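You operate a simulated robot arm through the tools that you are given. There is no shell and no other tool.

You run a simulated robot arm. Do the job below in one go: nothing can be reset, and whatever is moved stays where it is left.

JOB
Cycle the finished valve fully open, then lock it shut for dispatch.
Fine: free the lock screw first; run it in again once the lever is shut.
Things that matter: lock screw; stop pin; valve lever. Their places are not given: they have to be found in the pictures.

The check looks at the end state, three seconds after you hand in, the way a careful person would. Anything else that was tipped, shoved, dropped, spilled or broken makes it a failure.

ROBOT AND FRAMES
A 7-joint arm with a two-finger parallel gripper, fixed in place. Base frame: the origin is at the foot of the arm, x ahead of it, y to its left, z up. Readings come in mm, degrees, newtons and seconds.
With the tool pointing down near the work surface it reaches from about 520 to 960 mm from the base axis. Its first joint turns from -166.0 to 166.0 degrees. Payload 3.91 kg.
Tool frame: the origin (TCP) lies between the finger pads and is the grasp point; the fingertips stand 30 mm ahead of it; z points along the fingers, y is the line along which they close. Largest opening 110 mm; finger width 20, thickness 10; the body of the gripper, 48 by 112 mm, starts 55 mm behind the TCP.
Orientation is told as [roll, pitch, yaw] about the base's x, y, z axes, in that order, counted from this pose: with the fingers straight down and closing along the base's y, the tool's x points along the base's -x, its y along +y and its z along -z.

CONTROLS
- The arm moves only by the tool nudge_tool. Its argument "steps" is a list of rows, each a list of 7 numbers: the shift along the tool's x, y, z in mm, then the turn, a rotation vector about the tool's x, y, z in degrees, then the gripper command, from -1 (shut) to 1 (fully open), values between in proportion. In form: [[dx, dy, dz, ax, ay, az, gripper], ...]. A call has 1 to 20 rows; each row is the pose to reach, as a shift and turn from the pose commanded when the call began, along the tool's axes at that moment. Rows are played at 5 a second. More than 50 mm and 8.6 degrees between two rows, or a gripper value outside its range, and nothing of the call is played. Where a pose cannot be reached the arm comes as near as it can. A force on the tool above 90 N (or 10 N above the force at the start of the call, whichever is more), or a blocked arm, ends the call early, and 0.2 s more pass. Each finger travels about 72 mm/s and halts on what it meets, pressing with about 25 N; the grip force reading is that of the motor and also rises with nothing between the fingers. The clock runs only during rows and for 0.2 s after the last one: add rows that repeat a pose to give the fingers time. It gives the time, the measured TCP pose, the force on the tool (base axes), the opening and the grip force at its end, in the units of the frame above (readings bear some noise), with the torque about the TCP (base axes, N m) and any sound that the robot's microphone picked up.
- Cameras (640 x 400 px; columns grow to the right, rows downward): "scene" is fixed at [50.9, 649.9, 1716.8]; the picture's right is [-0.66, -0.76, 0.00], its down [-0.39, 0.34, -0.86] and it looks along [0.65, -0.56, -0.52] (base axes); focal length 368 px, centre (320, 200). "wrist" rides on the gripper at [72, 17, -103] in the tool frame; the picture's right is [-0.23, 0.97, 0.00], its down [-0.76, -0.18, -0.62] and it looks along [-0.61, -0.14, 0.78] (tool axes); focal length 222 px, centre (320, 200).
- snapshot(camera): a new picture of that camera. The clock stands still meanwhile.
- slide_trunk(by): slides the trunk up (or, below 0, down) by that many mm; the arm rides with it, the base frame stays. It gives what a move gives, with no picture.
- measure_at(camera, pixels): there is no depth. For up to 12 entries [column, row, z] of the newest picture of that camera ("zoom" is the newest enlarged one), the place [x, y] in the base frame at which the ray of that pixel passes the height z, good to about 2 mm. The clock stands still meanwhile.
- close_up(camera, box): a new picture of the part [left, top, right, bottom] of that camera's present view, enlarged. The clock stands still meanwhile.
- sign_off(): hands the job in; it is judged then, once.

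Leave the gripper open and the arm clear of the work at the hand-in unless told otherwise.

The tools are called as name(argument=value, ...) on one line, values as JSON. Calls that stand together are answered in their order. nudge_tool: Moves the arm, as the interface text tells. Its arguments: {"type":"object","properties":{"steps":{"type":"array","items":{"type":"array","items":{"type":"number"}}}},"required":["steps"]} The other tools are called the same way: slide_trunk (by) slides the trunk up or down; snapshot (camera) takes a picture; measure_at (camera, pixels) gives the place at which the rays of pixels pass given heights; close_up (camera, box) takes an enlarged picture of a part of a camera's view; sign_off () hands the job in.

At the start:

```text
time: 0.0
tcp_pos: [479.0, 39.3, 1366.0]
orientation: [0.1, -0.1, 0.0]
force: [-0.2, -1.0, -0.4]
ft_torque: [0.0, -0.01, -0.03]
width: 110.2
grip_force: 0.1
trunk travel left (down, up): [-682.0, 0.0]
```

scene: 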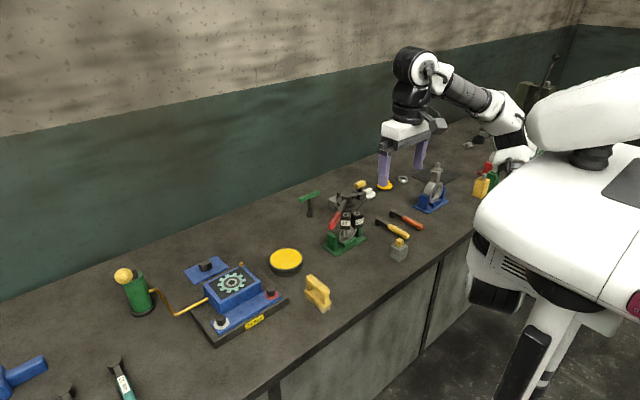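
wrist: 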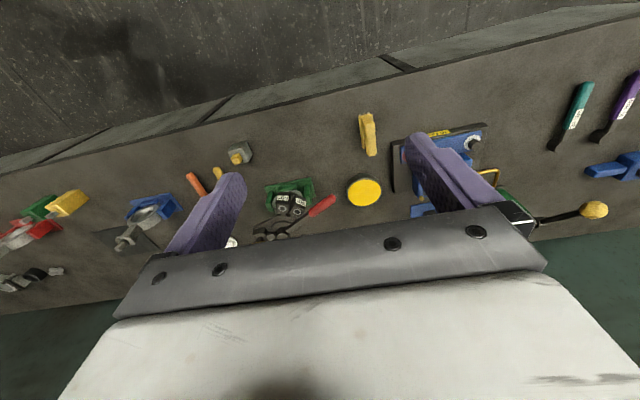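

I'll look closer at the bench first: several fixtures are in view, around (235,290), (345,225) and (435,190) in the scene picture.

close_up(camera="scene", box=[100, 220, 340, 370])

close_up(camera="scene", box=[280, 160, 440, 260])

close_up(camera="scene", box=[360, 130, 520, 230])

close_up(camera="wrist", box=[0, 80, 320, 280])

close_up(camera="wrist", box=[320, 60, 640, 260])

```text
2.67 times, centred on (220, 295) of scene
```

zoom: 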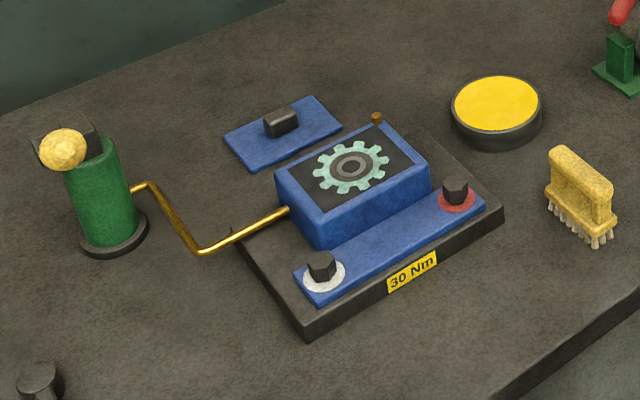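

```text
4.00 times, centred on (360, 210) of scene
```

zoom: 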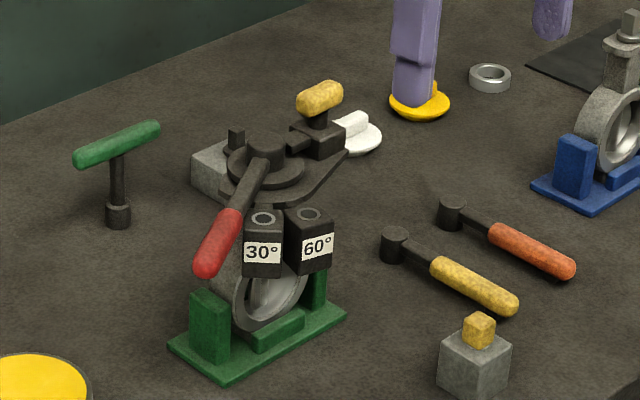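

```text
4.00 times, centred on (440, 180) of scene
```

zoom: 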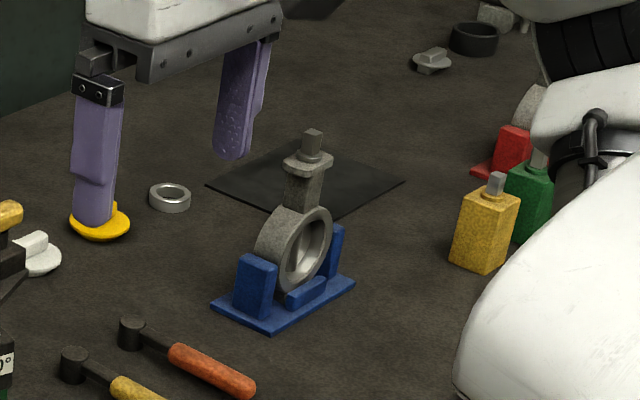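

```text
2.00 times, centred on (160, 180) of wrist
```

zoom: 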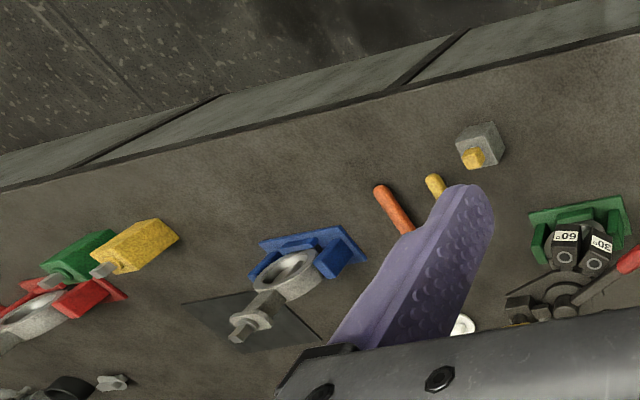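

```text
2.00 times, centred on (480, 160) of wrist
```

zoom: 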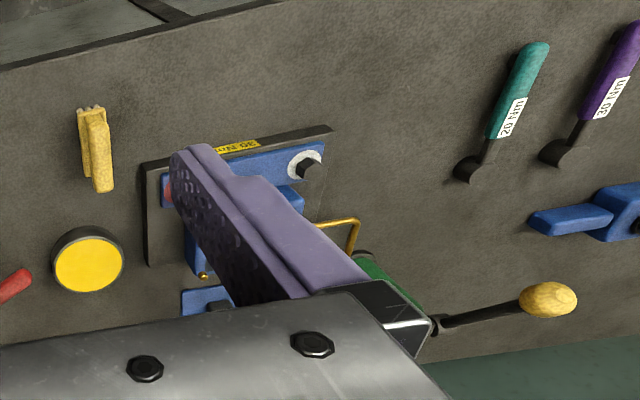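

The finished valve looks like the one on the green stand, with the red lever, the yellow-headed screw and the 30°/60° blocks. I need the bench height, so I'll triangulate the yellow tin and the valve from both cameras.

measure_at(camera="scene", pixels=[[286, 260, 900], [286, 260, 1000], [286, 260, 800], [361, 185, 900], [361, 185, 1000], [335, 225, 900], [335, 225, 1000], [402, 179, 900], [402, 179, 1000]])

snapshot(camera="wrist")

measure_at(camera="wrist", pixels=[[364, 190, 900], [364, 190, 1000], [364, 190, 800], [330, 203, 900], [330, 203, 1000]])

```text
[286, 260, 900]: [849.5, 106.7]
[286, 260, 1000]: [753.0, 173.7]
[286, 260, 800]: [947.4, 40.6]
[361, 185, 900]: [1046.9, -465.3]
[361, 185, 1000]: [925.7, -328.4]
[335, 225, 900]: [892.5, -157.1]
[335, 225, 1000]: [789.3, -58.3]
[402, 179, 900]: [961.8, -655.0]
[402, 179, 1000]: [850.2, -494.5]
```

```text
taken
```

wrist: 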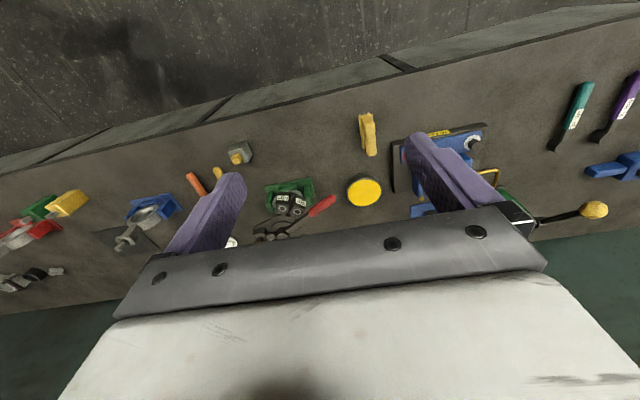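

```text
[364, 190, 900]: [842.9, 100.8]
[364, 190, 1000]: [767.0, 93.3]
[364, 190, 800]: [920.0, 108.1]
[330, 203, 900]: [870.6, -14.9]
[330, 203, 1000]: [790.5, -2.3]
```

Bench objects come out around z ≈ 865–895. I'll zoom on the green-stand valve from both cameras to read the mechanism.

close_up(camera="wrist", box=[240, 165, 352, 235])

close_up(camera="scene", box=[320, 175, 384, 215])

close_up(camera="scene", box=[320, 200, 384, 240])

```text
5.71 times, centred on (296, 200) of wrist
```

zoom: 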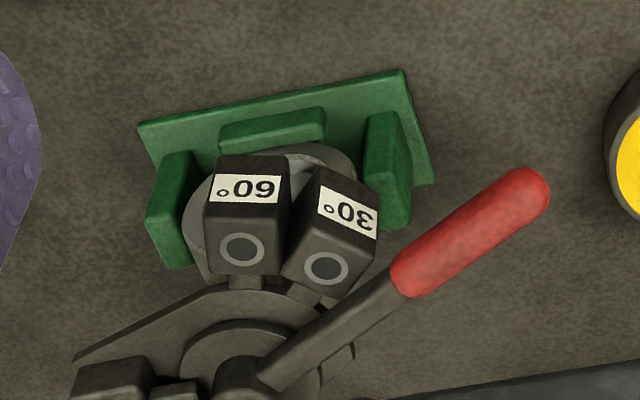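

```text
10.00 times, centred on (352, 195) of scene
```

zoom: 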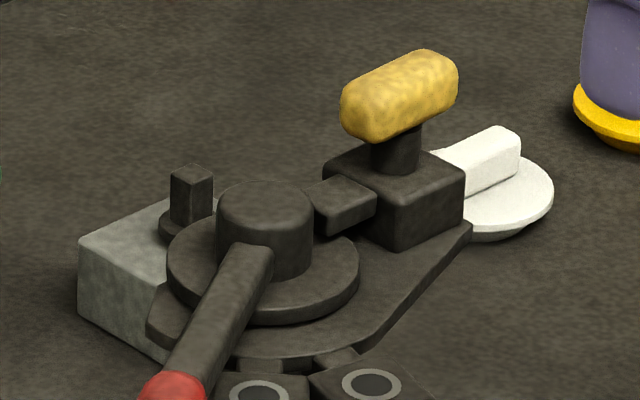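

```text
10.00 times, centred on (352, 220) of scene
```

zoom: 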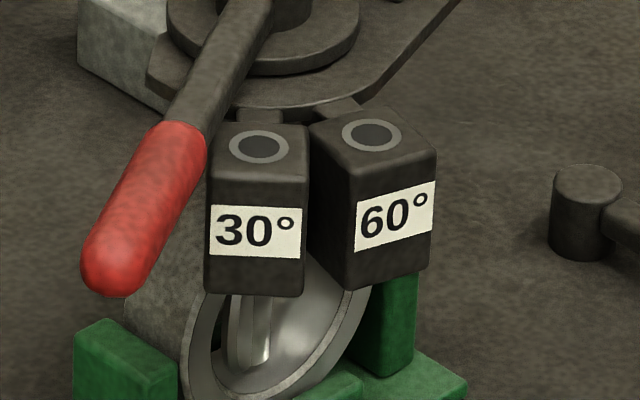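

I'll triangulate the hub top (scene 346.5,195 / wrist 284,230) and the hole tops of the 30° block to get the valve's position.

measure_at(camera="scene", pixels=[[346.5, 195, 1000], [346.5, 195, 1100], [346, 214.7, 1000], [346, 214.7, 1100], [357.3, 213.5, 1000], [357.3, 213.5, 1100], [331.5, 228, 1000], [331.5, 228, 1100], [337, 238, 870], [360, 185, 1000], [360, 185, 1100]])

measure_at(camera="wrist", pixels=[[284, 230, 1000], [284, 230, 1100], [297, 212, 1000], [297, 212, 1100], [282, 208.6, 1000], [282, 208.6, 1100], [334, 197, 1000], [334, 197, 1100]])

```text
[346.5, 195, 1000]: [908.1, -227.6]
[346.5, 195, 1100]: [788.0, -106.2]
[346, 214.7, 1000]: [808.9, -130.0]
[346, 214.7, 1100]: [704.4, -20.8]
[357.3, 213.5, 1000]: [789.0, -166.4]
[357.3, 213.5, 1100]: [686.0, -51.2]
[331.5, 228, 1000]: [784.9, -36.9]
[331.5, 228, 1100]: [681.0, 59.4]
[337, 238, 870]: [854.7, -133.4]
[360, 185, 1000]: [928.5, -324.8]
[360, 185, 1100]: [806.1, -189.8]
```

```text
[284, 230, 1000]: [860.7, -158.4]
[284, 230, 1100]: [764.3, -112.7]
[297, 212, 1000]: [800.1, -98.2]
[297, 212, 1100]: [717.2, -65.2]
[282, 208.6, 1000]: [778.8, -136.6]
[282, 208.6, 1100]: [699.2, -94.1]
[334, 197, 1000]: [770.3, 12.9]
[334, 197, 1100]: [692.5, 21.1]
```

Triangulated: 30° hole ≈ (765,-85,1042), 60° hole ≈ (747,-119,1041), lever tip ≈ (726,17,1056) and hub ≈ (815,-133,~1075). I want a closer look from above, so I'll lower the trunk 130 mm. That keeps the fingertips near z 1206, above everything.

slide_trunk(by=-130)

```text
time: 1.6
tcp_pos: [479.2, 40.0, 1236.3]
orientation: [0.1, -0.1, 0.0]
force: [-0.6, 0.9, 0.7]
ft_torque: [-0.01, -0.02, 0.0]
width: 109.9
grip_force: 0.0
trunk travel left (down, up): [-552.0, 130.0]
```

Trunk is down and TCP is at z 1236. Next I go forward and right to about (700,-100) at the same height for a view of the valve.

nudge_tool(steps=[[-37, -23, 0, 0, 0, 0, 1], [-74, -46, 0, 0, 0, 0, 1], [-111, -69, 0, 0, 0, 0, 1], [-148, -92, 0, 0, 0, 0, 1], [-185, -115, 0, 0, 0, 0, 1], [-220, -140, 0, 0, 0, 0, 1], [-220, -140, 0, 0, 0, 0, 1]])

snapshot(camera="wrist")

snapshot(camera="scene")

```text
time: 3.2
tcp_pos: [698.1, -98.1, 1215.8]
orientation: [0.1, -0.1, -0.1]
force: [0.7, 0.0, -0.1]
ft_torque: [-0.03, -0.02, 0.02]
width: 110.0
grip_force: 0.1
out of reach, approached as far as the arm can: row 2, 3, 4, 5, 6, 7
trunk travel left (down, up): [-552.0, 130.0]
```

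```text
taken
```

wrist: 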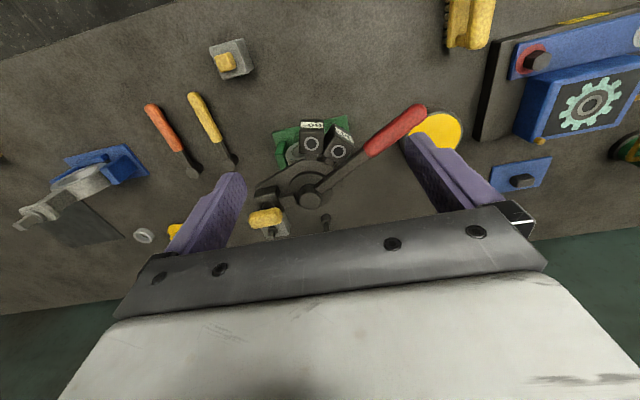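

```text
taken
```

scene: 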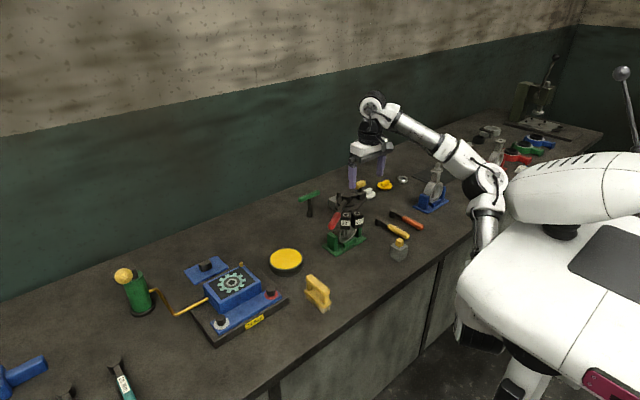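

The arm reached as far as this height allows, (698,-98,1216). The view of the valve between the fingers is good, so I'll zoom in.

close_up(camera="wrist", box=[230, 90, 430, 240])

close_up(camera="scene", box=[310, 160, 438, 240])

```text
2.67 times, centred on (330, 165) of wrist
```

zoom: 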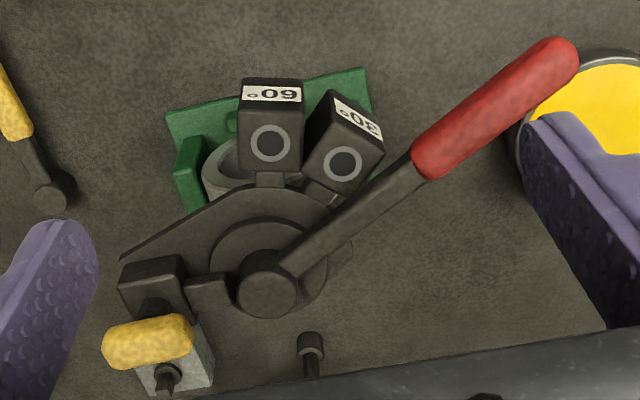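

```text
5.00 times, centred on (374, 200) of scene
```

zoom: 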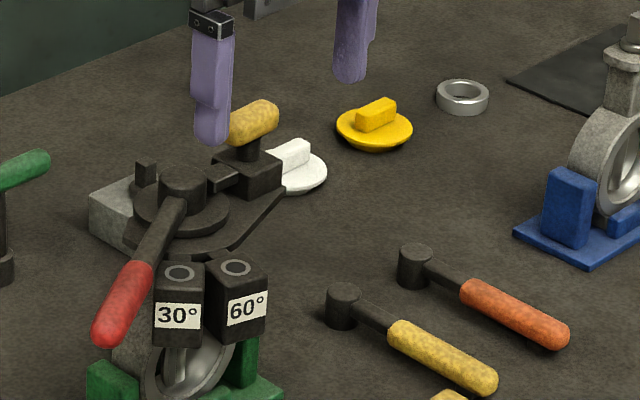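

I'll triangulate the yellow screw handle, hub, lever tip and the other features with this view, using the same features in the latest scene picture.

measure_at(camera="wrist", pixels=[[285.6, 218, 1050], [285.6, 218, 1100], [330, 196, 1050], [330, 196, 1100], [440, 110, 1050], [440, 110, 1100], [331, 143, 1042], [358.5, 151, 1042], [310, 200, 1075], [346, 219, 900], [346, 219, 1000]])

measure_at(camera="scene", pixels=[[360, 184.5, 1050], [360, 184.5, 1100], [346.5, 195, 1050], [346.5, 195, 1100]])

close_up(camera="wrist", box=[300, 120, 380, 170])

close_up(camera="wrist", box=[250, 175, 346, 235])

```text
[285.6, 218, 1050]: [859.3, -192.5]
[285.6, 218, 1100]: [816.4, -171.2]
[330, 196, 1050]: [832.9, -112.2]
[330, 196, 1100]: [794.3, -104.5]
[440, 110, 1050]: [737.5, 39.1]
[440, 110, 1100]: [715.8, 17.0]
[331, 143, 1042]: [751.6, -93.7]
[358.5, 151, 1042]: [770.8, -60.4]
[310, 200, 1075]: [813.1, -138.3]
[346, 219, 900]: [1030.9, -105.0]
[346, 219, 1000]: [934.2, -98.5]
```

```text
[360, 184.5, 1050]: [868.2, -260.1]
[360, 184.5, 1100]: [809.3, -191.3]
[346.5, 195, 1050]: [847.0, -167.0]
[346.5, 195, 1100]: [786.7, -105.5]
```

```text
8.00 times, centred on (340, 145) of wrist
```

zoom: 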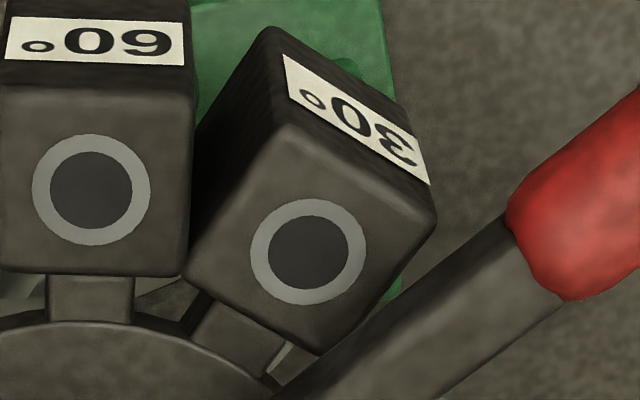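

```text
6.67 times, centred on (298, 205) of wrist
```

zoom: 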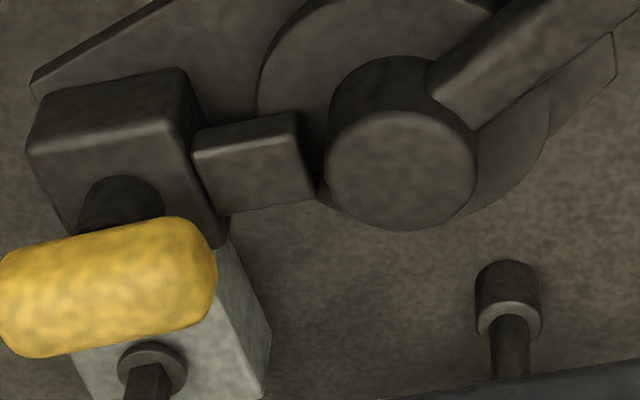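

My pixel conversion for that zoom was off because the aspect ratio differs, so I'll remeasure the points with the correct pixels.

measure_at(camera="wrist", pixels=[[311, 143.6, 1042], [338.6, 151, 1042], [421.9, 110.6, 1056], [265.5, 218.6, 1050], [265.5, 218.6, 1100], [310, 196, 1050], [310, 196, 1080], [275, 230, 900], [275, 230, 1000], [327, 218, 900], [327, 218, 1000]])

close_up(camera="scene", box=[320, 180, 384, 220])

```text
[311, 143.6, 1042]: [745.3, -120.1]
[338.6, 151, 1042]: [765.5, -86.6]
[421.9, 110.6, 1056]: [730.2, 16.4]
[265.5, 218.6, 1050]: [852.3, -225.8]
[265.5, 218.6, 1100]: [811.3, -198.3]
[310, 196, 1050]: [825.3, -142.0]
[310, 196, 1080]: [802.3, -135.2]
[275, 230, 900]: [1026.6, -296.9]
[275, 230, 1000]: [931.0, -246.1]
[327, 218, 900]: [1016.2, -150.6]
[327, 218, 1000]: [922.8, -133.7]
```

```text
10.00 times, centred on (352, 200) of scene
```

zoom: 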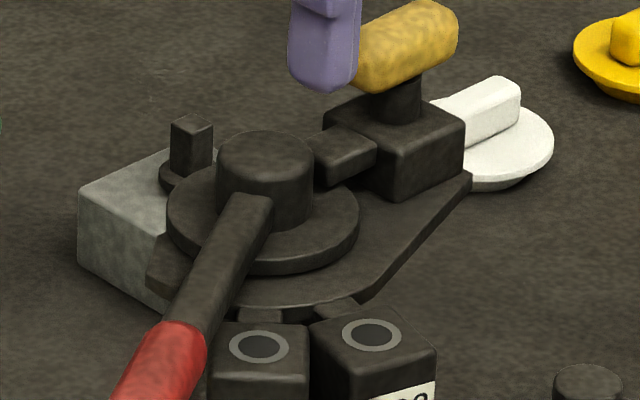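

Consistent fixes now: 60° hole (746,-120,1042), 30° hole (765,-86,1042), lever tip (728,17,1056), hub top (820,-139,1069), yellow screw handle (819,-203,1091). To read the details I'll lower the trunk another 80 mm. The fingertips end at z ≈ 1106 and x ≈ 700, clear of the lever and screw.

slide_trunk(by=-80)

snapshot(camera="wrist")

close_up(camera="wrist", box=[220, 90, 380, 190])

close_up(camera="wrist", box=[220, 130, 380, 230])

```text
time: 4.3
tcp_pos: [696.4, -96.5, 1135.4]
orientation: [0.2, -0.2, 0.0]
force: [0.6, -0.8, 0.6]
ft_torque: [0.02, -0.01, 0.02]
width: 110.2
grip_force: 0.0
trunk travel left (down, up): [-472.0, 210.0]
```

```text
taken
```

wrist: 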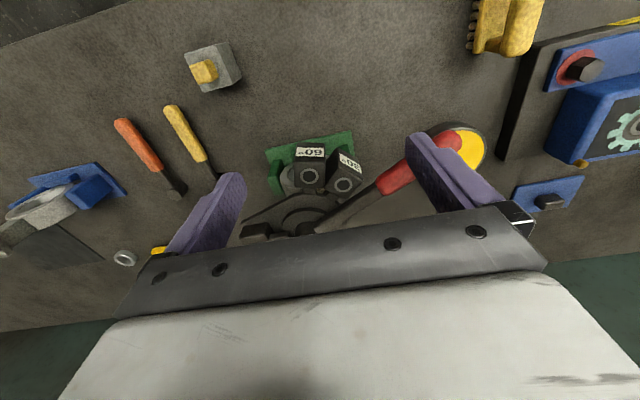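

```text
4.00 times, centred on (300, 140) of wrist
```

zoom: 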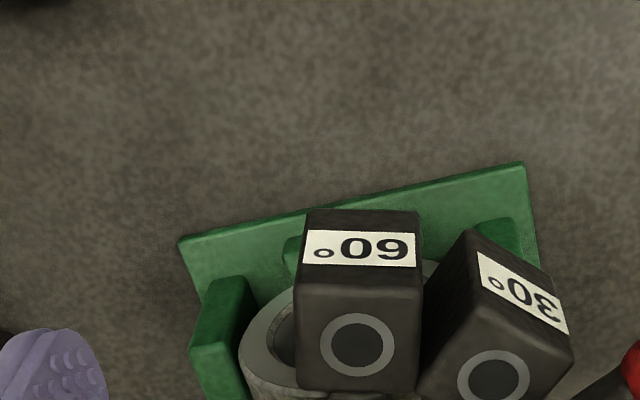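

```text
4.00 times, centred on (300, 180) of wrist
```

zoom: 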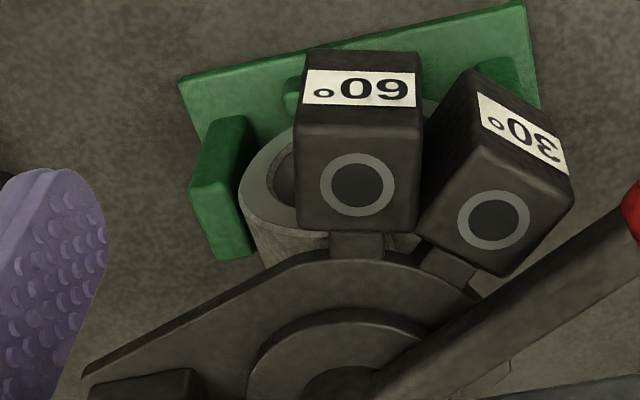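

The gripper body hides the hub from here. I'll raise the trunk back 80 mm and then move forward over the valve for a top view, with fingertips staying above z ≈ 1160.

slide_trunk(by=70)

nudge_tool(steps=[[-30, -10, 0, 0, 0, 0, 1], [-60, -20, 0, 0, 0, 0, 1], [-90, -30, 0, 0, 0, 0, 1], [-90, -30, 0, 0, 0, 0, 1]])

snapshot(camera="wrist")

```text
time: 5.4
tcp_pos: [698.3, -97.5, 1205.5]
orientation: [0.3, -0.3, 0.0]
force: [-1.2, 0.6, -0.6]
ft_torque: [0.02, -0.01, -0.02]
width: 110.1
grip_force: 0.0
trunk travel left (down, up): [-542.0, 140.0]
```

```text
time: 6.4
tcp_pos: [787.4, -128.8, 1196.3]
orientation: [0.3, -0.5, 0.0]
force: [0.6, -0.1, -0.3]
ft_torque: [0.0, 0.0, 0.0]
width: 110.1
grip_force: 0.0
out of reach, approached as far as the arm can: row 2, 3, 4
trunk travel left (down, up): [-542.0, 140.0]
```

```text
taken
```

wrist: 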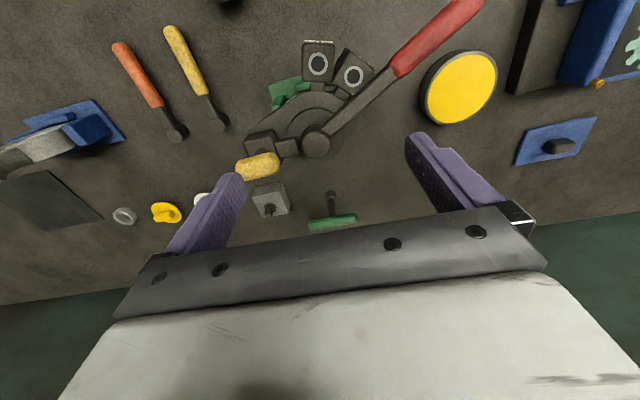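

The valve is fully visible between the fingers now. I'll zoom in on the mechanism.

close_up(camera="wrist", box=[230, 70, 390, 170])

close_up(camera="wrist", box=[230, 130, 326, 190])

close_up(camera="wrist", box=[240, 160, 336, 220])

close_up(camera="wrist", box=[290, 30, 386, 90])

```text
4.00 times, centred on (310, 120) of wrist
```

zoom: 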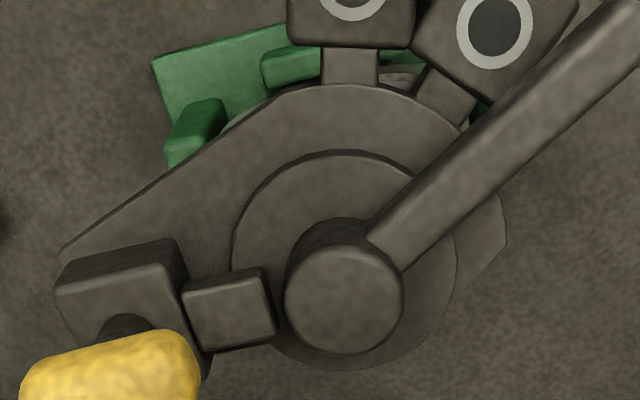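

```text
6.67 times, centred on (278, 160) of wrist
```

zoom: 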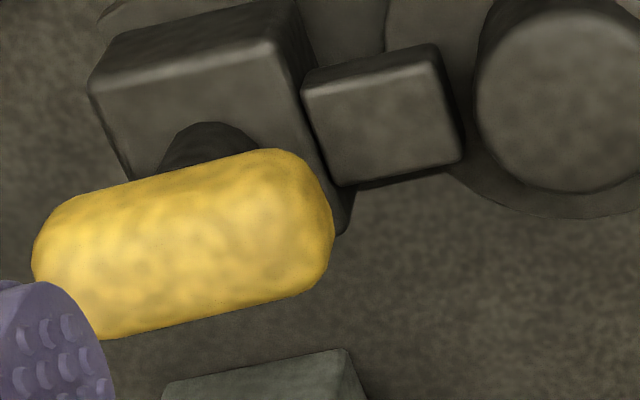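

```text
6.67 times, centred on (288, 190) of wrist
```

zoom: 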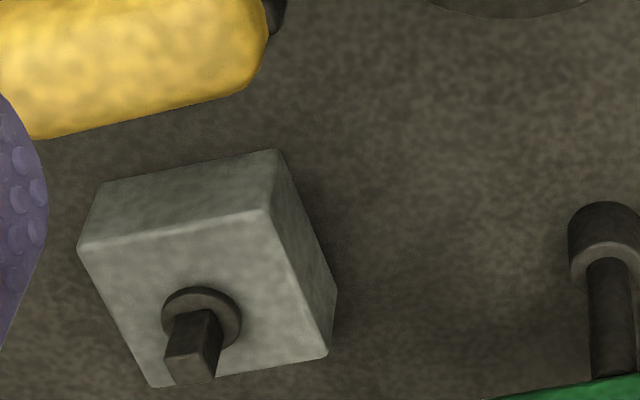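

```text
6.67 times, centred on (338, 60) of wrist
```

zoom: 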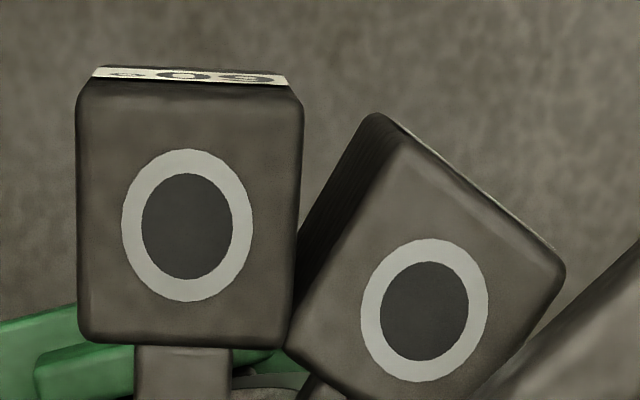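

The 30° and 60° holes are both empty. The stop pin (dark square head with collar) is parked in the grey block behind the valve, near wrist (269,208). I'll measure the lever line, the hole positions, the stand orientation and the park block more precisely.

measure_at(camera="wrist", pixels=[[316.5, 143, 1069], [345, 118, 1058], [370, 94, 1058], [395, 71, 1058], [425, 46, 1058], [465, 12, 1058], [318, 64.5, 1042], [353.5, 75, 1042], [257, 166, 1092], [288, 147, 1065]])

close_up(camera="wrist", box=[320, 0, 512, 120])

close_up(camera="scene", box=[310, 170, 390, 260])

```text
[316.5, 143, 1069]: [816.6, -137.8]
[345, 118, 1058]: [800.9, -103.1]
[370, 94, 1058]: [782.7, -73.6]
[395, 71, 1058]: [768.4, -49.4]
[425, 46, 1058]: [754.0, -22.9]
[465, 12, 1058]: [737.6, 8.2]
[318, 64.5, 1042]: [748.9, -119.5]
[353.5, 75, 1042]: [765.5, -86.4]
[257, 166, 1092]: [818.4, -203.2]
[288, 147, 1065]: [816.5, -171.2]
```

```text
3.33 times, centred on (416, 60) of wrist
```

zoom: 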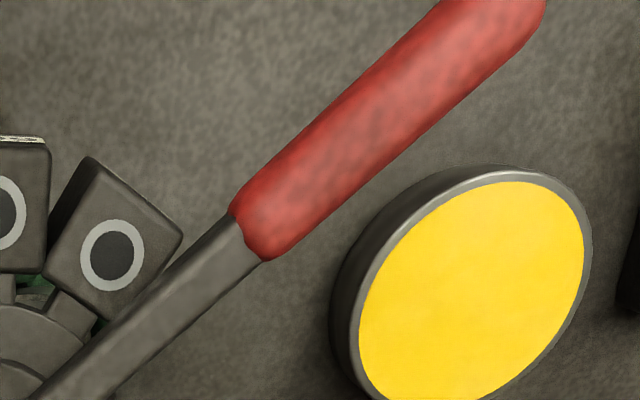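

```text
4.44 times, centred on (350, 215) of scene
```

zoom: 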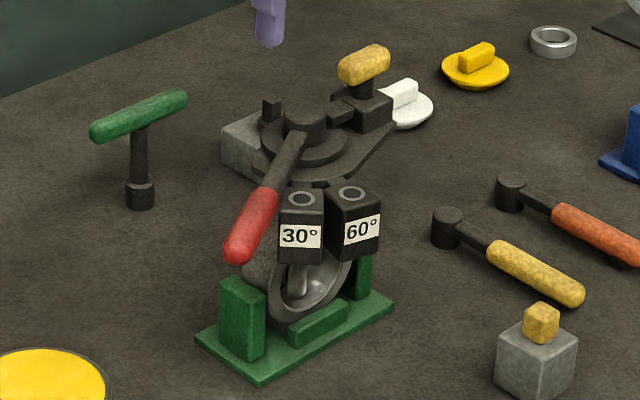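

Lever azimuth about the hub is ≈ 119°, and the 30°/60° holes sit at ≈ 137° and 167°. To learn which lever position means shut, I'll measure the stand's orientation and look into the valve bore.

measure_at(camera="zoom", pixels=[[197, 338, 872], [262, 381, 872], [395, 293, 872], [262, 381, 862], [395, 293, 862]])

close_up(camera="scene", box=[328, 215, 376, 245])

close_up(camera="scene", box=[328, 185, 376, 215])

```text
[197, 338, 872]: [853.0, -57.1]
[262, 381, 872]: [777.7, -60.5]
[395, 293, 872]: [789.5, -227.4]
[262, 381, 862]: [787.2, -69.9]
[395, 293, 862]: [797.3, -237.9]
```

```text
13.33 times, centred on (352, 230) of scene
```

zoom: 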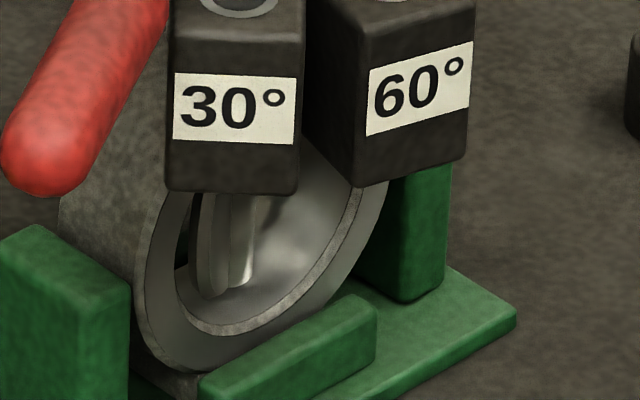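

```text
13.33 times, centred on (352, 200) of scene
```

zoom: 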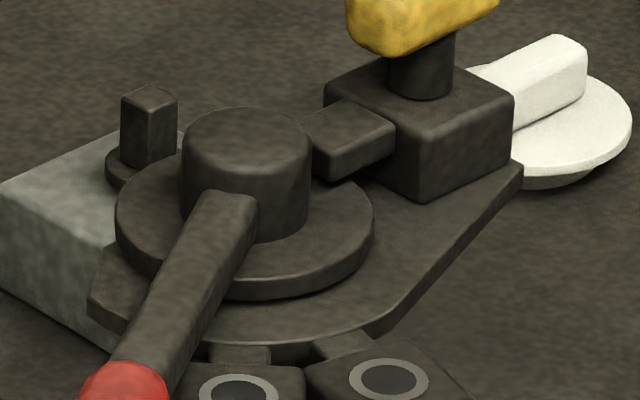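

The stand's long side runs at azimuth ≈ 94° and the bore at ≈ 184°. The vane looks almost edge-on from the scene camera. So shut means the lever at az ≈ 94°, open means az ≈ 184°, and the lever now sits about 25° open. Next I'll measure the T-handle ends, the lock block and the parked pin in the wrist view.

close_up(camera="wrist", box=[220, 130, 316, 190])

measure_at(camera="zoom", pixels=[[100, 255, 1092], [400, 225, 1092], [250, 245, 1092], [260, 290, 1092], [240, 200, 1092], [155, 85, 1065], [345, 45, 1065], [400, 215, 1065], [370, 85, 1065], [510, 45, 1065]])

```text
6.67 times, centred on (268, 160) of wrist
```

zoom: 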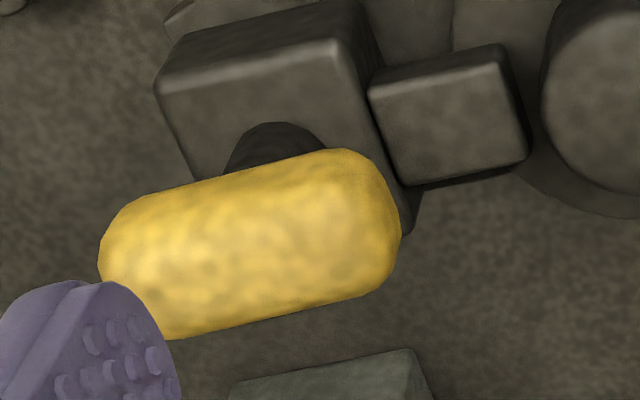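

```text
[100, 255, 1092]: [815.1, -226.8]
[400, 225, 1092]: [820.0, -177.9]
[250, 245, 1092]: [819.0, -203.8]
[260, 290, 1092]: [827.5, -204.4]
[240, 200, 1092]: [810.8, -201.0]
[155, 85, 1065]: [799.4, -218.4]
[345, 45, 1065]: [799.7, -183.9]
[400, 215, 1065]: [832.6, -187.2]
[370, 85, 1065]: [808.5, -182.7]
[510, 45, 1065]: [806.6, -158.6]
```

The T-handle bar is about 50 mm long and 20 mm wide, centred at (819,-204,1092), lying along az ≈ 93°. The block top beneath it is at about z 1065. I'll go above it and turn to yaw −86° so the fingers close across the bar, narrowing the opening to about 60 mm and staying at z ≈ 1176.

nudge_tool(steps=[[-2.9, -6.8, 2, 0, 0, 7.8, 1], [-5.7, -13.6, 4, 0, 0, 15.6, 1], [-8.6, -20.5, 6, 0, 0, 23.5, 0.8], [-11.5, -27.3, 8, 0, 0, 31.3, 0.6], [-14.3, -34.1, 10, 0, 0, 39.1, 0.4], [-17.2, -40.9, 12, 0, 0, 46.9, 0.2], [-20, -47.7, 14, 0, 0, 54.7, 0.1], [-22.9, -54.5, 16, 0, 0, 62.5, 0.1], [-25.8, -61.4, 18, 0, 0, 70.4, 0.1], [-28.6, -68.2, 20, 0, 0, 78.2, 0.1], [-31.5, -75, 20, 0, 0, 86, 0.1], [-31.5, -75, 20, 0, 0, 86, 0.1]])

snapshot(camera="wrist")

snapshot(camera="scene")

```text
time: 9.0
tcp_pos: [818.6, -203.1, 1176.1]
orientation: [0.3, 0.2, -86.0]
force: [0.5, 0.5, -0.3]
ft_torque: [0.05, -0.02, 0.01]
width: 60.6
grip_force: 0.0
trunk travel left (down, up): [-542.0, 140.0]
```

```text
taken
```

wrist: 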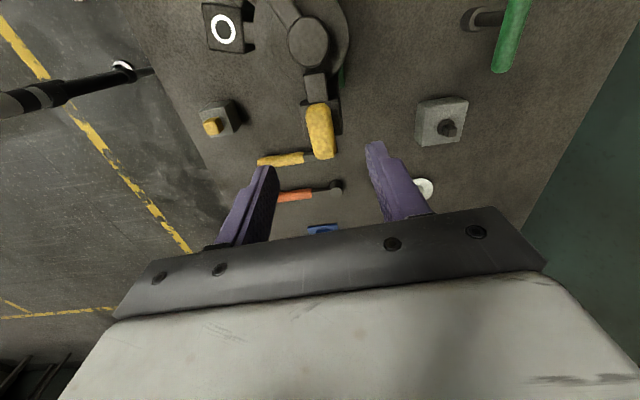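

```text
taken
```

scene: 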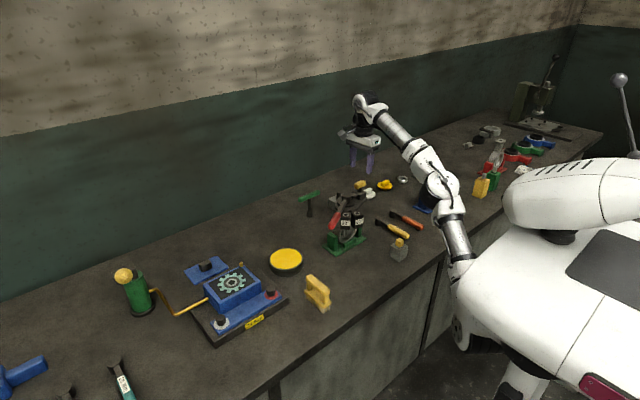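

I'm at (819,-203,1176) with yaw −86. I'll zoom on the bar from this viewpoint to refine the centre, direction and heights.

close_up(camera="wrist", box=[272, 60, 384, 130])

close_up(camera="wrist", box=[272, 95, 384, 165])

measure_at(camera="wrist", pixels=[[320, 131, 1092], [318, 105, 1092], [322, 158, 1092], [320, 131, 1100], [307, 42, 1069], [316, 88, 1065]])

```text
5.71 times, centred on (328, 95) of wrist
```

zoom: 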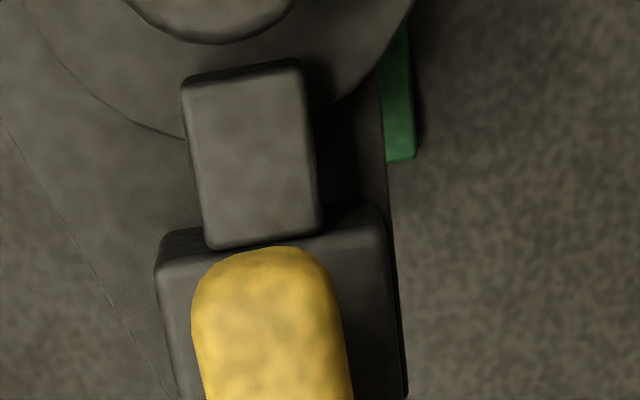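

```text
5.71 times, centred on (328, 130) of wrist
```

zoom: 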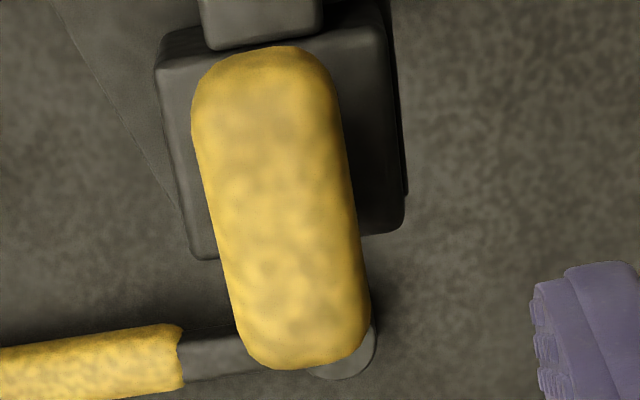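

```text
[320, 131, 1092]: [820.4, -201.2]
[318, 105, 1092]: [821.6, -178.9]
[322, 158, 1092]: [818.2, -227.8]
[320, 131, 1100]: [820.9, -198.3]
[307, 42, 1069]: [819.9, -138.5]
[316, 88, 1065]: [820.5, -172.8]
```

Bar centre is ≈ (820.5,-203) and the axis near az 90°. I'll descend straight down to TCP z ≈ 1106 (fingertips ≈ 1076, above the block top), with a small correction in tool y and 2° of yaw.

nudge_tool(steps=[[-0.3, 1.7, 20, 0, 0, 2, 0.1], [-0.3, 1.7, 40, 0, 0, 2, 0.1], [-0.3, 1.7, 56, 0, 0, 2, 0.1], [-0.3, 1.7, 70, 0, 0, 2, 0.1], [-0.3, 1.7, 70, 0, 0, 2, 0.1]])

snapshot(camera="wrist")

close_up(camera="scene", box=[320, 160, 400, 210])

```text
time: 10.2
tcp_pos: [819.9, -201.9, 1107.7]
orientation: [0.2, 0.2, -88.0]
force: [0.8, -0.8, 0.6]
ft_torque: [0.0, -0.02, 0.0]
width: 60.4
grip_force: 0.0
trunk travel left (down, up): [-542.0, 140.0]
```

```text
taken
```

wrist: 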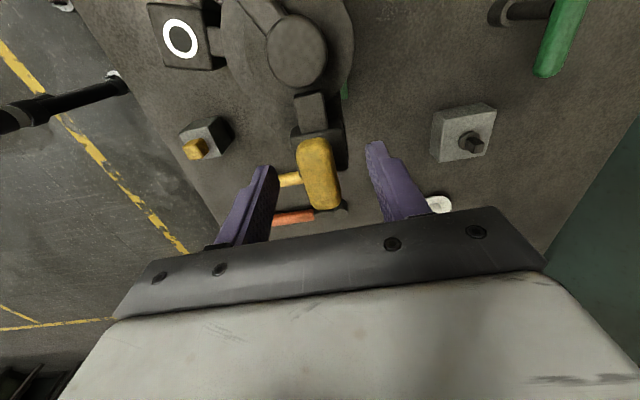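

```text
8.00 times, centred on (360, 185) of scene
```

zoom: 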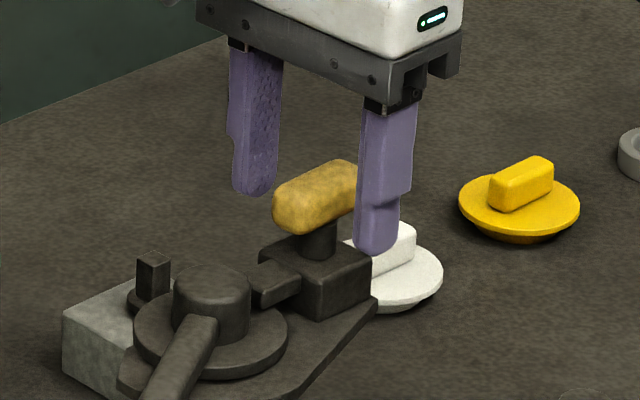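

The fingers straddle the yellow bar cleanly, with fingertips just below its underside. Now I'll close on it.

nudge_tool(steps=[[-1.2, 0, 0, 0, 0, 0, 0], [-1.2, 0, 0, 0, 0, 0, -0.4], [-1.2, 0, 0, 0, 0, 0, -1], [-1.2, 0, 0, 0, 0, 0, -1], [-1.2, 0, 0, 0, 0, 0, -1]])

```text
time: 11.4
tcp_pos: [820.3, -203.5, 1107.2]
orientation: [0.1, 0.1, -88.0]
force: [-11.6, 2.2, -3.7]
ft_torque: [-0.06, 0.49, 0.03]
width: 21.4
grip_force: 45.5
trunk travel left (down, up): [-542.0, 140.0]
```

Gripped at width 21.4. There is −11.6 N in x, so the bar's centre is slightly toward −x. I'll shift about 1.5 mm that way, then turn a small test amount counter-clockwise (tool az −8°, −16°) and watch the torque.

nudge_tool(steps=[[0, -1.5, 0, 0, 0, 0, -1], [0, -1.5, 0, 0, 0, -4, -1], [0, -1.5, 0, 0, 0, -8, -1], [0, -1.5, 0, 0, 0, -12, -1]])

```text
time: 12.4
tcp_pos: [819.2, -203.0, 1107.0]
orientation: [0.4, 0.2, -75.8]
force: [1.9, 0.7, 3.0]
ft_torque: [0.73, 0.54, -0.02]
width: 21.2
grip_force: 44.9
trunk travel left (down, up): [-542.0, 140.0]
```

The torque about z is almost zero, so it turns freely. I'll turn further CCW to about −50° and look at whether the bar follows.

nudge_tool(steps=[[0, 0, 0, 0, 0, -8, -1], [0, 0, 0, 0, 0, -16, -1], [0, 0, 0, 0, 0, -24, -1], [0, 0, 0, 0, 0, -32, -1], [0, 0, 0, 0, 0, -32, -1]])

snapshot(camera="wrist")

close_up(camera="scene", box=[320, 160, 400, 210])

```text
time: 13.6
tcp_pos: [817.9, -203.6, 1107.1]
orientation: [0.3, -0.1, -43.9]
force: [-4.5, 3.0, 3.2]
ft_torque: [0.28, 0.81, -0.02]
width: 21.2
grip_force: 45.0
trunk travel left (down, up): [-542.0, 140.0]
```

```text
taken
```

wrist: 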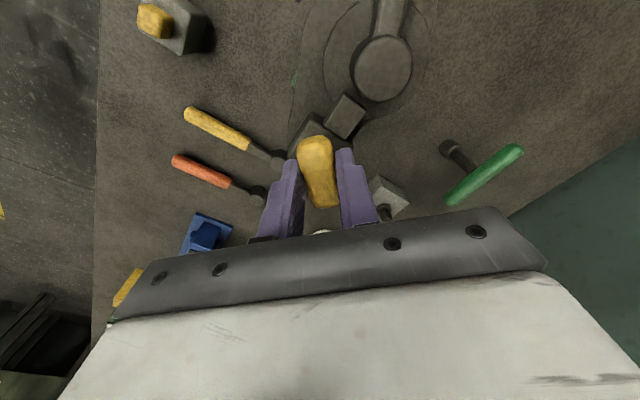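

```text
8.00 times, centred on (360, 185) of scene
```

zoom: 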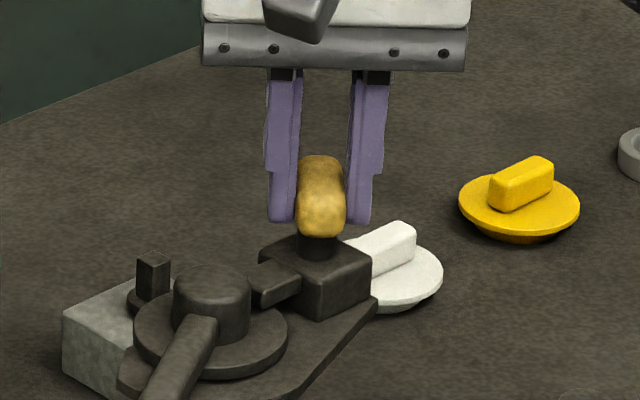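

The bar follows the gripper and has turned about 44° CCW so far. I'll keep going in 40° portions, watching for an end stop.

nudge_tool(steps=[[0, 0, 0, 0, 0, -8, -1], [0, 0, 0, 0, 0, -16, -1], [0, 0, 0, 0, 0, -24, -1], [0, 0, 0, 0, 0, -32, -1], [0, 0, 0, 0, 0, -40, -1], [0, 0, 0, 0, 0, -44, -1], [0, 0, 0, 0, 0, -44, -1]])

```text
time: 15.2
tcp_pos: [818.2, -204.3, 1108.0]
orientation: [0.2, -0.3, 0.0]
force: [-9.3, -6.4, 1.3]
ft_torque: [-0.47, 1.07, -0.02]
width: 21.2
grip_force: 45.0
trunk travel left (down, up): [-542.0, 140.0]
```

Still free after 88°. I'll keep turning CCW with a small lateral correction to unload the sideways force.

nudge_tool(steps=[[0.8, -0.5, 0, 0, 0, -8, -1], [0.8, -0.5, 0, 0, 0, -16, -1], [0.8, -0.5, 0, 0, 0, -24, -1], [0.8, -0.5, 0, 0, 0, -32, -1], [0.8, -0.5, 0, 0, 0, -40, -1], [0.8, -0.5, 0, 0, 0, -46, -1], [0.8, -0.5, 0, 0, 0, -46, -1]])

snapshot(camera="wrist")

close_up(camera="scene", box=[320, 160, 400, 210])

```text
time: 16.8
tcp_pos: [685.0, -34.8, 1057.9]
orientation: [0.1, -0.4, 45.9]
force: [0.2, 0.7, -0.7]
ft_torque: [0.02, 0.0, 0.0]
width: 0.2
grip_force: 36.8
out of reach, approached as far as the arm can: row 1, 2, 3, 4, 5, 6, 7
trunk travel left (down, up): [-542.0, 140.0]
```

```text
taken
```

wrist: 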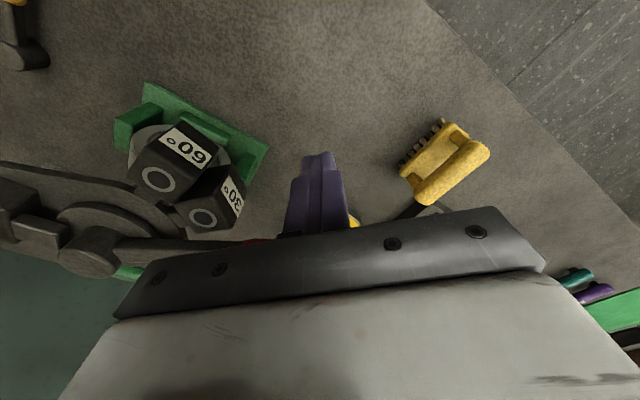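

```text
8.00 times, centred on (360, 185) of scene
```

zoom: 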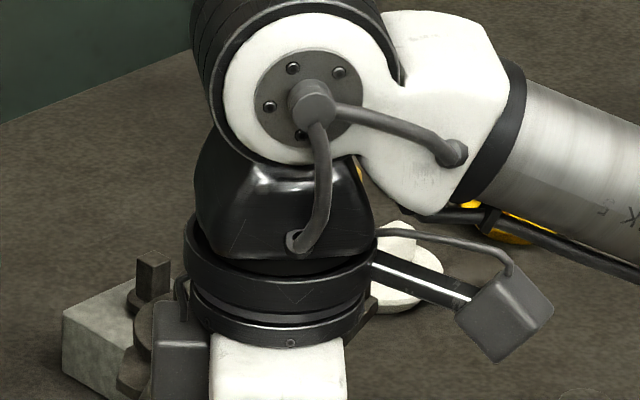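

That was unexpected. The pose went out of reach and the arm swung away to (685,-35,1058), letting go of the bar. Before moving anything else I'll check the scene for disturbance.

snapshot(camera="scene")

close_up(camera="scene", box=[290, 150, 418, 270])

close_up(camera="wrist", box=[0, 60, 320, 260])

```text
taken
```

scene: 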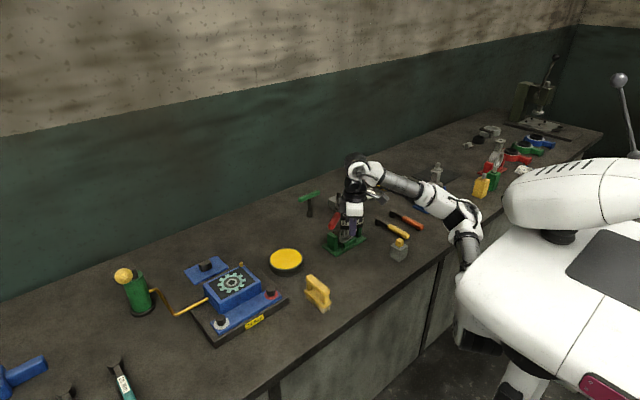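

```text
3.33 times, centred on (354, 210) of scene
```

zoom: 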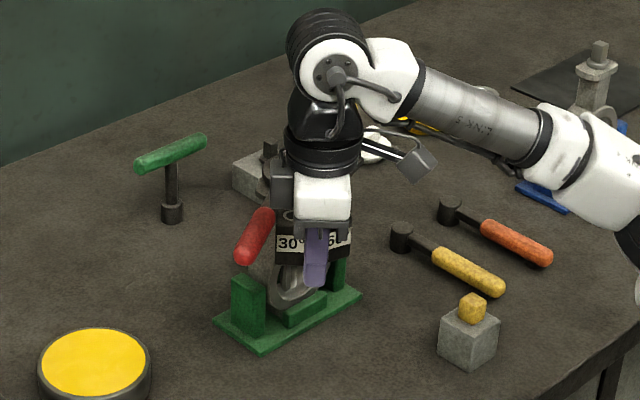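

```text
2.00 times, centred on (160, 160) of wrist
```

zoom: 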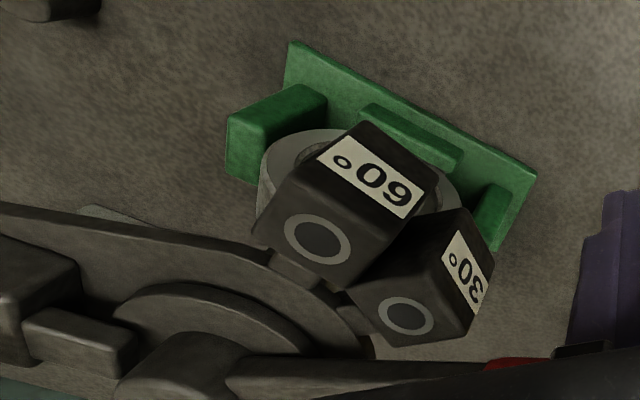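

Nothing appears disturbed: the stand corner and lever are where they were. So yaw beyond about 0° at the screw position is outside the arm's range, and I'll stay on the negative-yaw side from now on. I'll raise the tool gently first, 30 mm and then to 70 mm.

nudge_tool(steps=[[0, 0, -15, 0, 0, 0, -1], [0, 0, -30, 0, 0, 0, -1]])

```text
time: 17.4
tcp_pos: [681.6, -31.3, 1082.4]
orientation: [0.0, -0.5, 45.7]
force: [0.3, -0.2, -0.7]
ft_torque: [-0.01, -0.01, -0.04]
width: 0.0
grip_force: 37.8
out of reach, approached as far as the arm can: row 2
trunk travel left (down, up): [-542.0, 140.0]
```

Still at the edge of the range because of the yaw. I'll turn the yaw back toward 0 in place. The closed fingers are clear of the lever and the body is above it. Then I'll go up.

nudge_tool(steps=[[0, 0, 0, 0, 0, 8, -1], [0, 0, 0, 0, 0, 16, -1], [0, 0, 0, 0, 0, 24, -1], [0, 0, 0, 0, 0, 32, -1], [0, 0, 0, 0, 0, 40, -1], [0, 0, 0, 0, 0, 46, -1]])

nudge_tool(steps=[[0, 0, -30, 0, 0, 0, -1], [0, 0, -60, 0, 0, 0, -1], [0, 0, -80, 0, 0, 0, -1]])

snapshot(camera="wrist")

snapshot(camera="scene")

```text
time: 18.8
tcp_pos: [681.9, -31.3, 1080.2]
orientation: [0.3, -0.3, -0.2]
force: [0.4, -0.3, 0.6]
ft_torque: [0.0, 0.05, -0.01]
width: 0.0
grip_force: 38.0
trunk travel left (down, up): [-542.0, 140.0]
```

```text
time: 19.6
tcp_pos: [679.3, -28.5, 1160.3]
orientation: [0.2, -0.3, 0.0]
force: [-0.1, -0.4, -0.9]
ft_torque: [0.01, 0.01, 0.02]
width: 0.2
grip_force: 37.9
trunk travel left (down, up): [-542.0, 140.0]
```

```text
taken
```

wrist: 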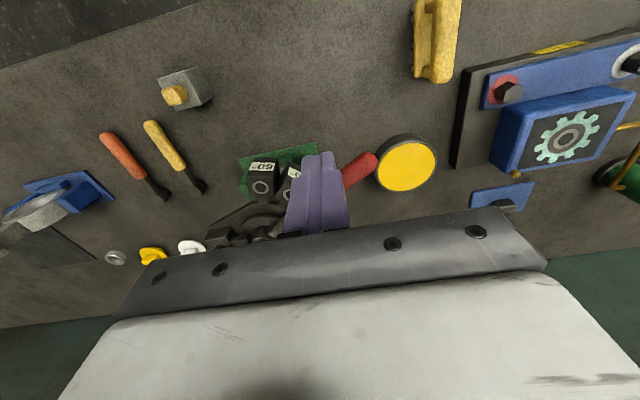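

```text
taken
```

scene: 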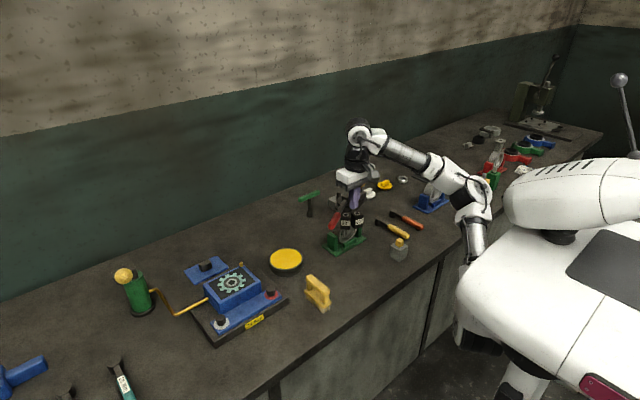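

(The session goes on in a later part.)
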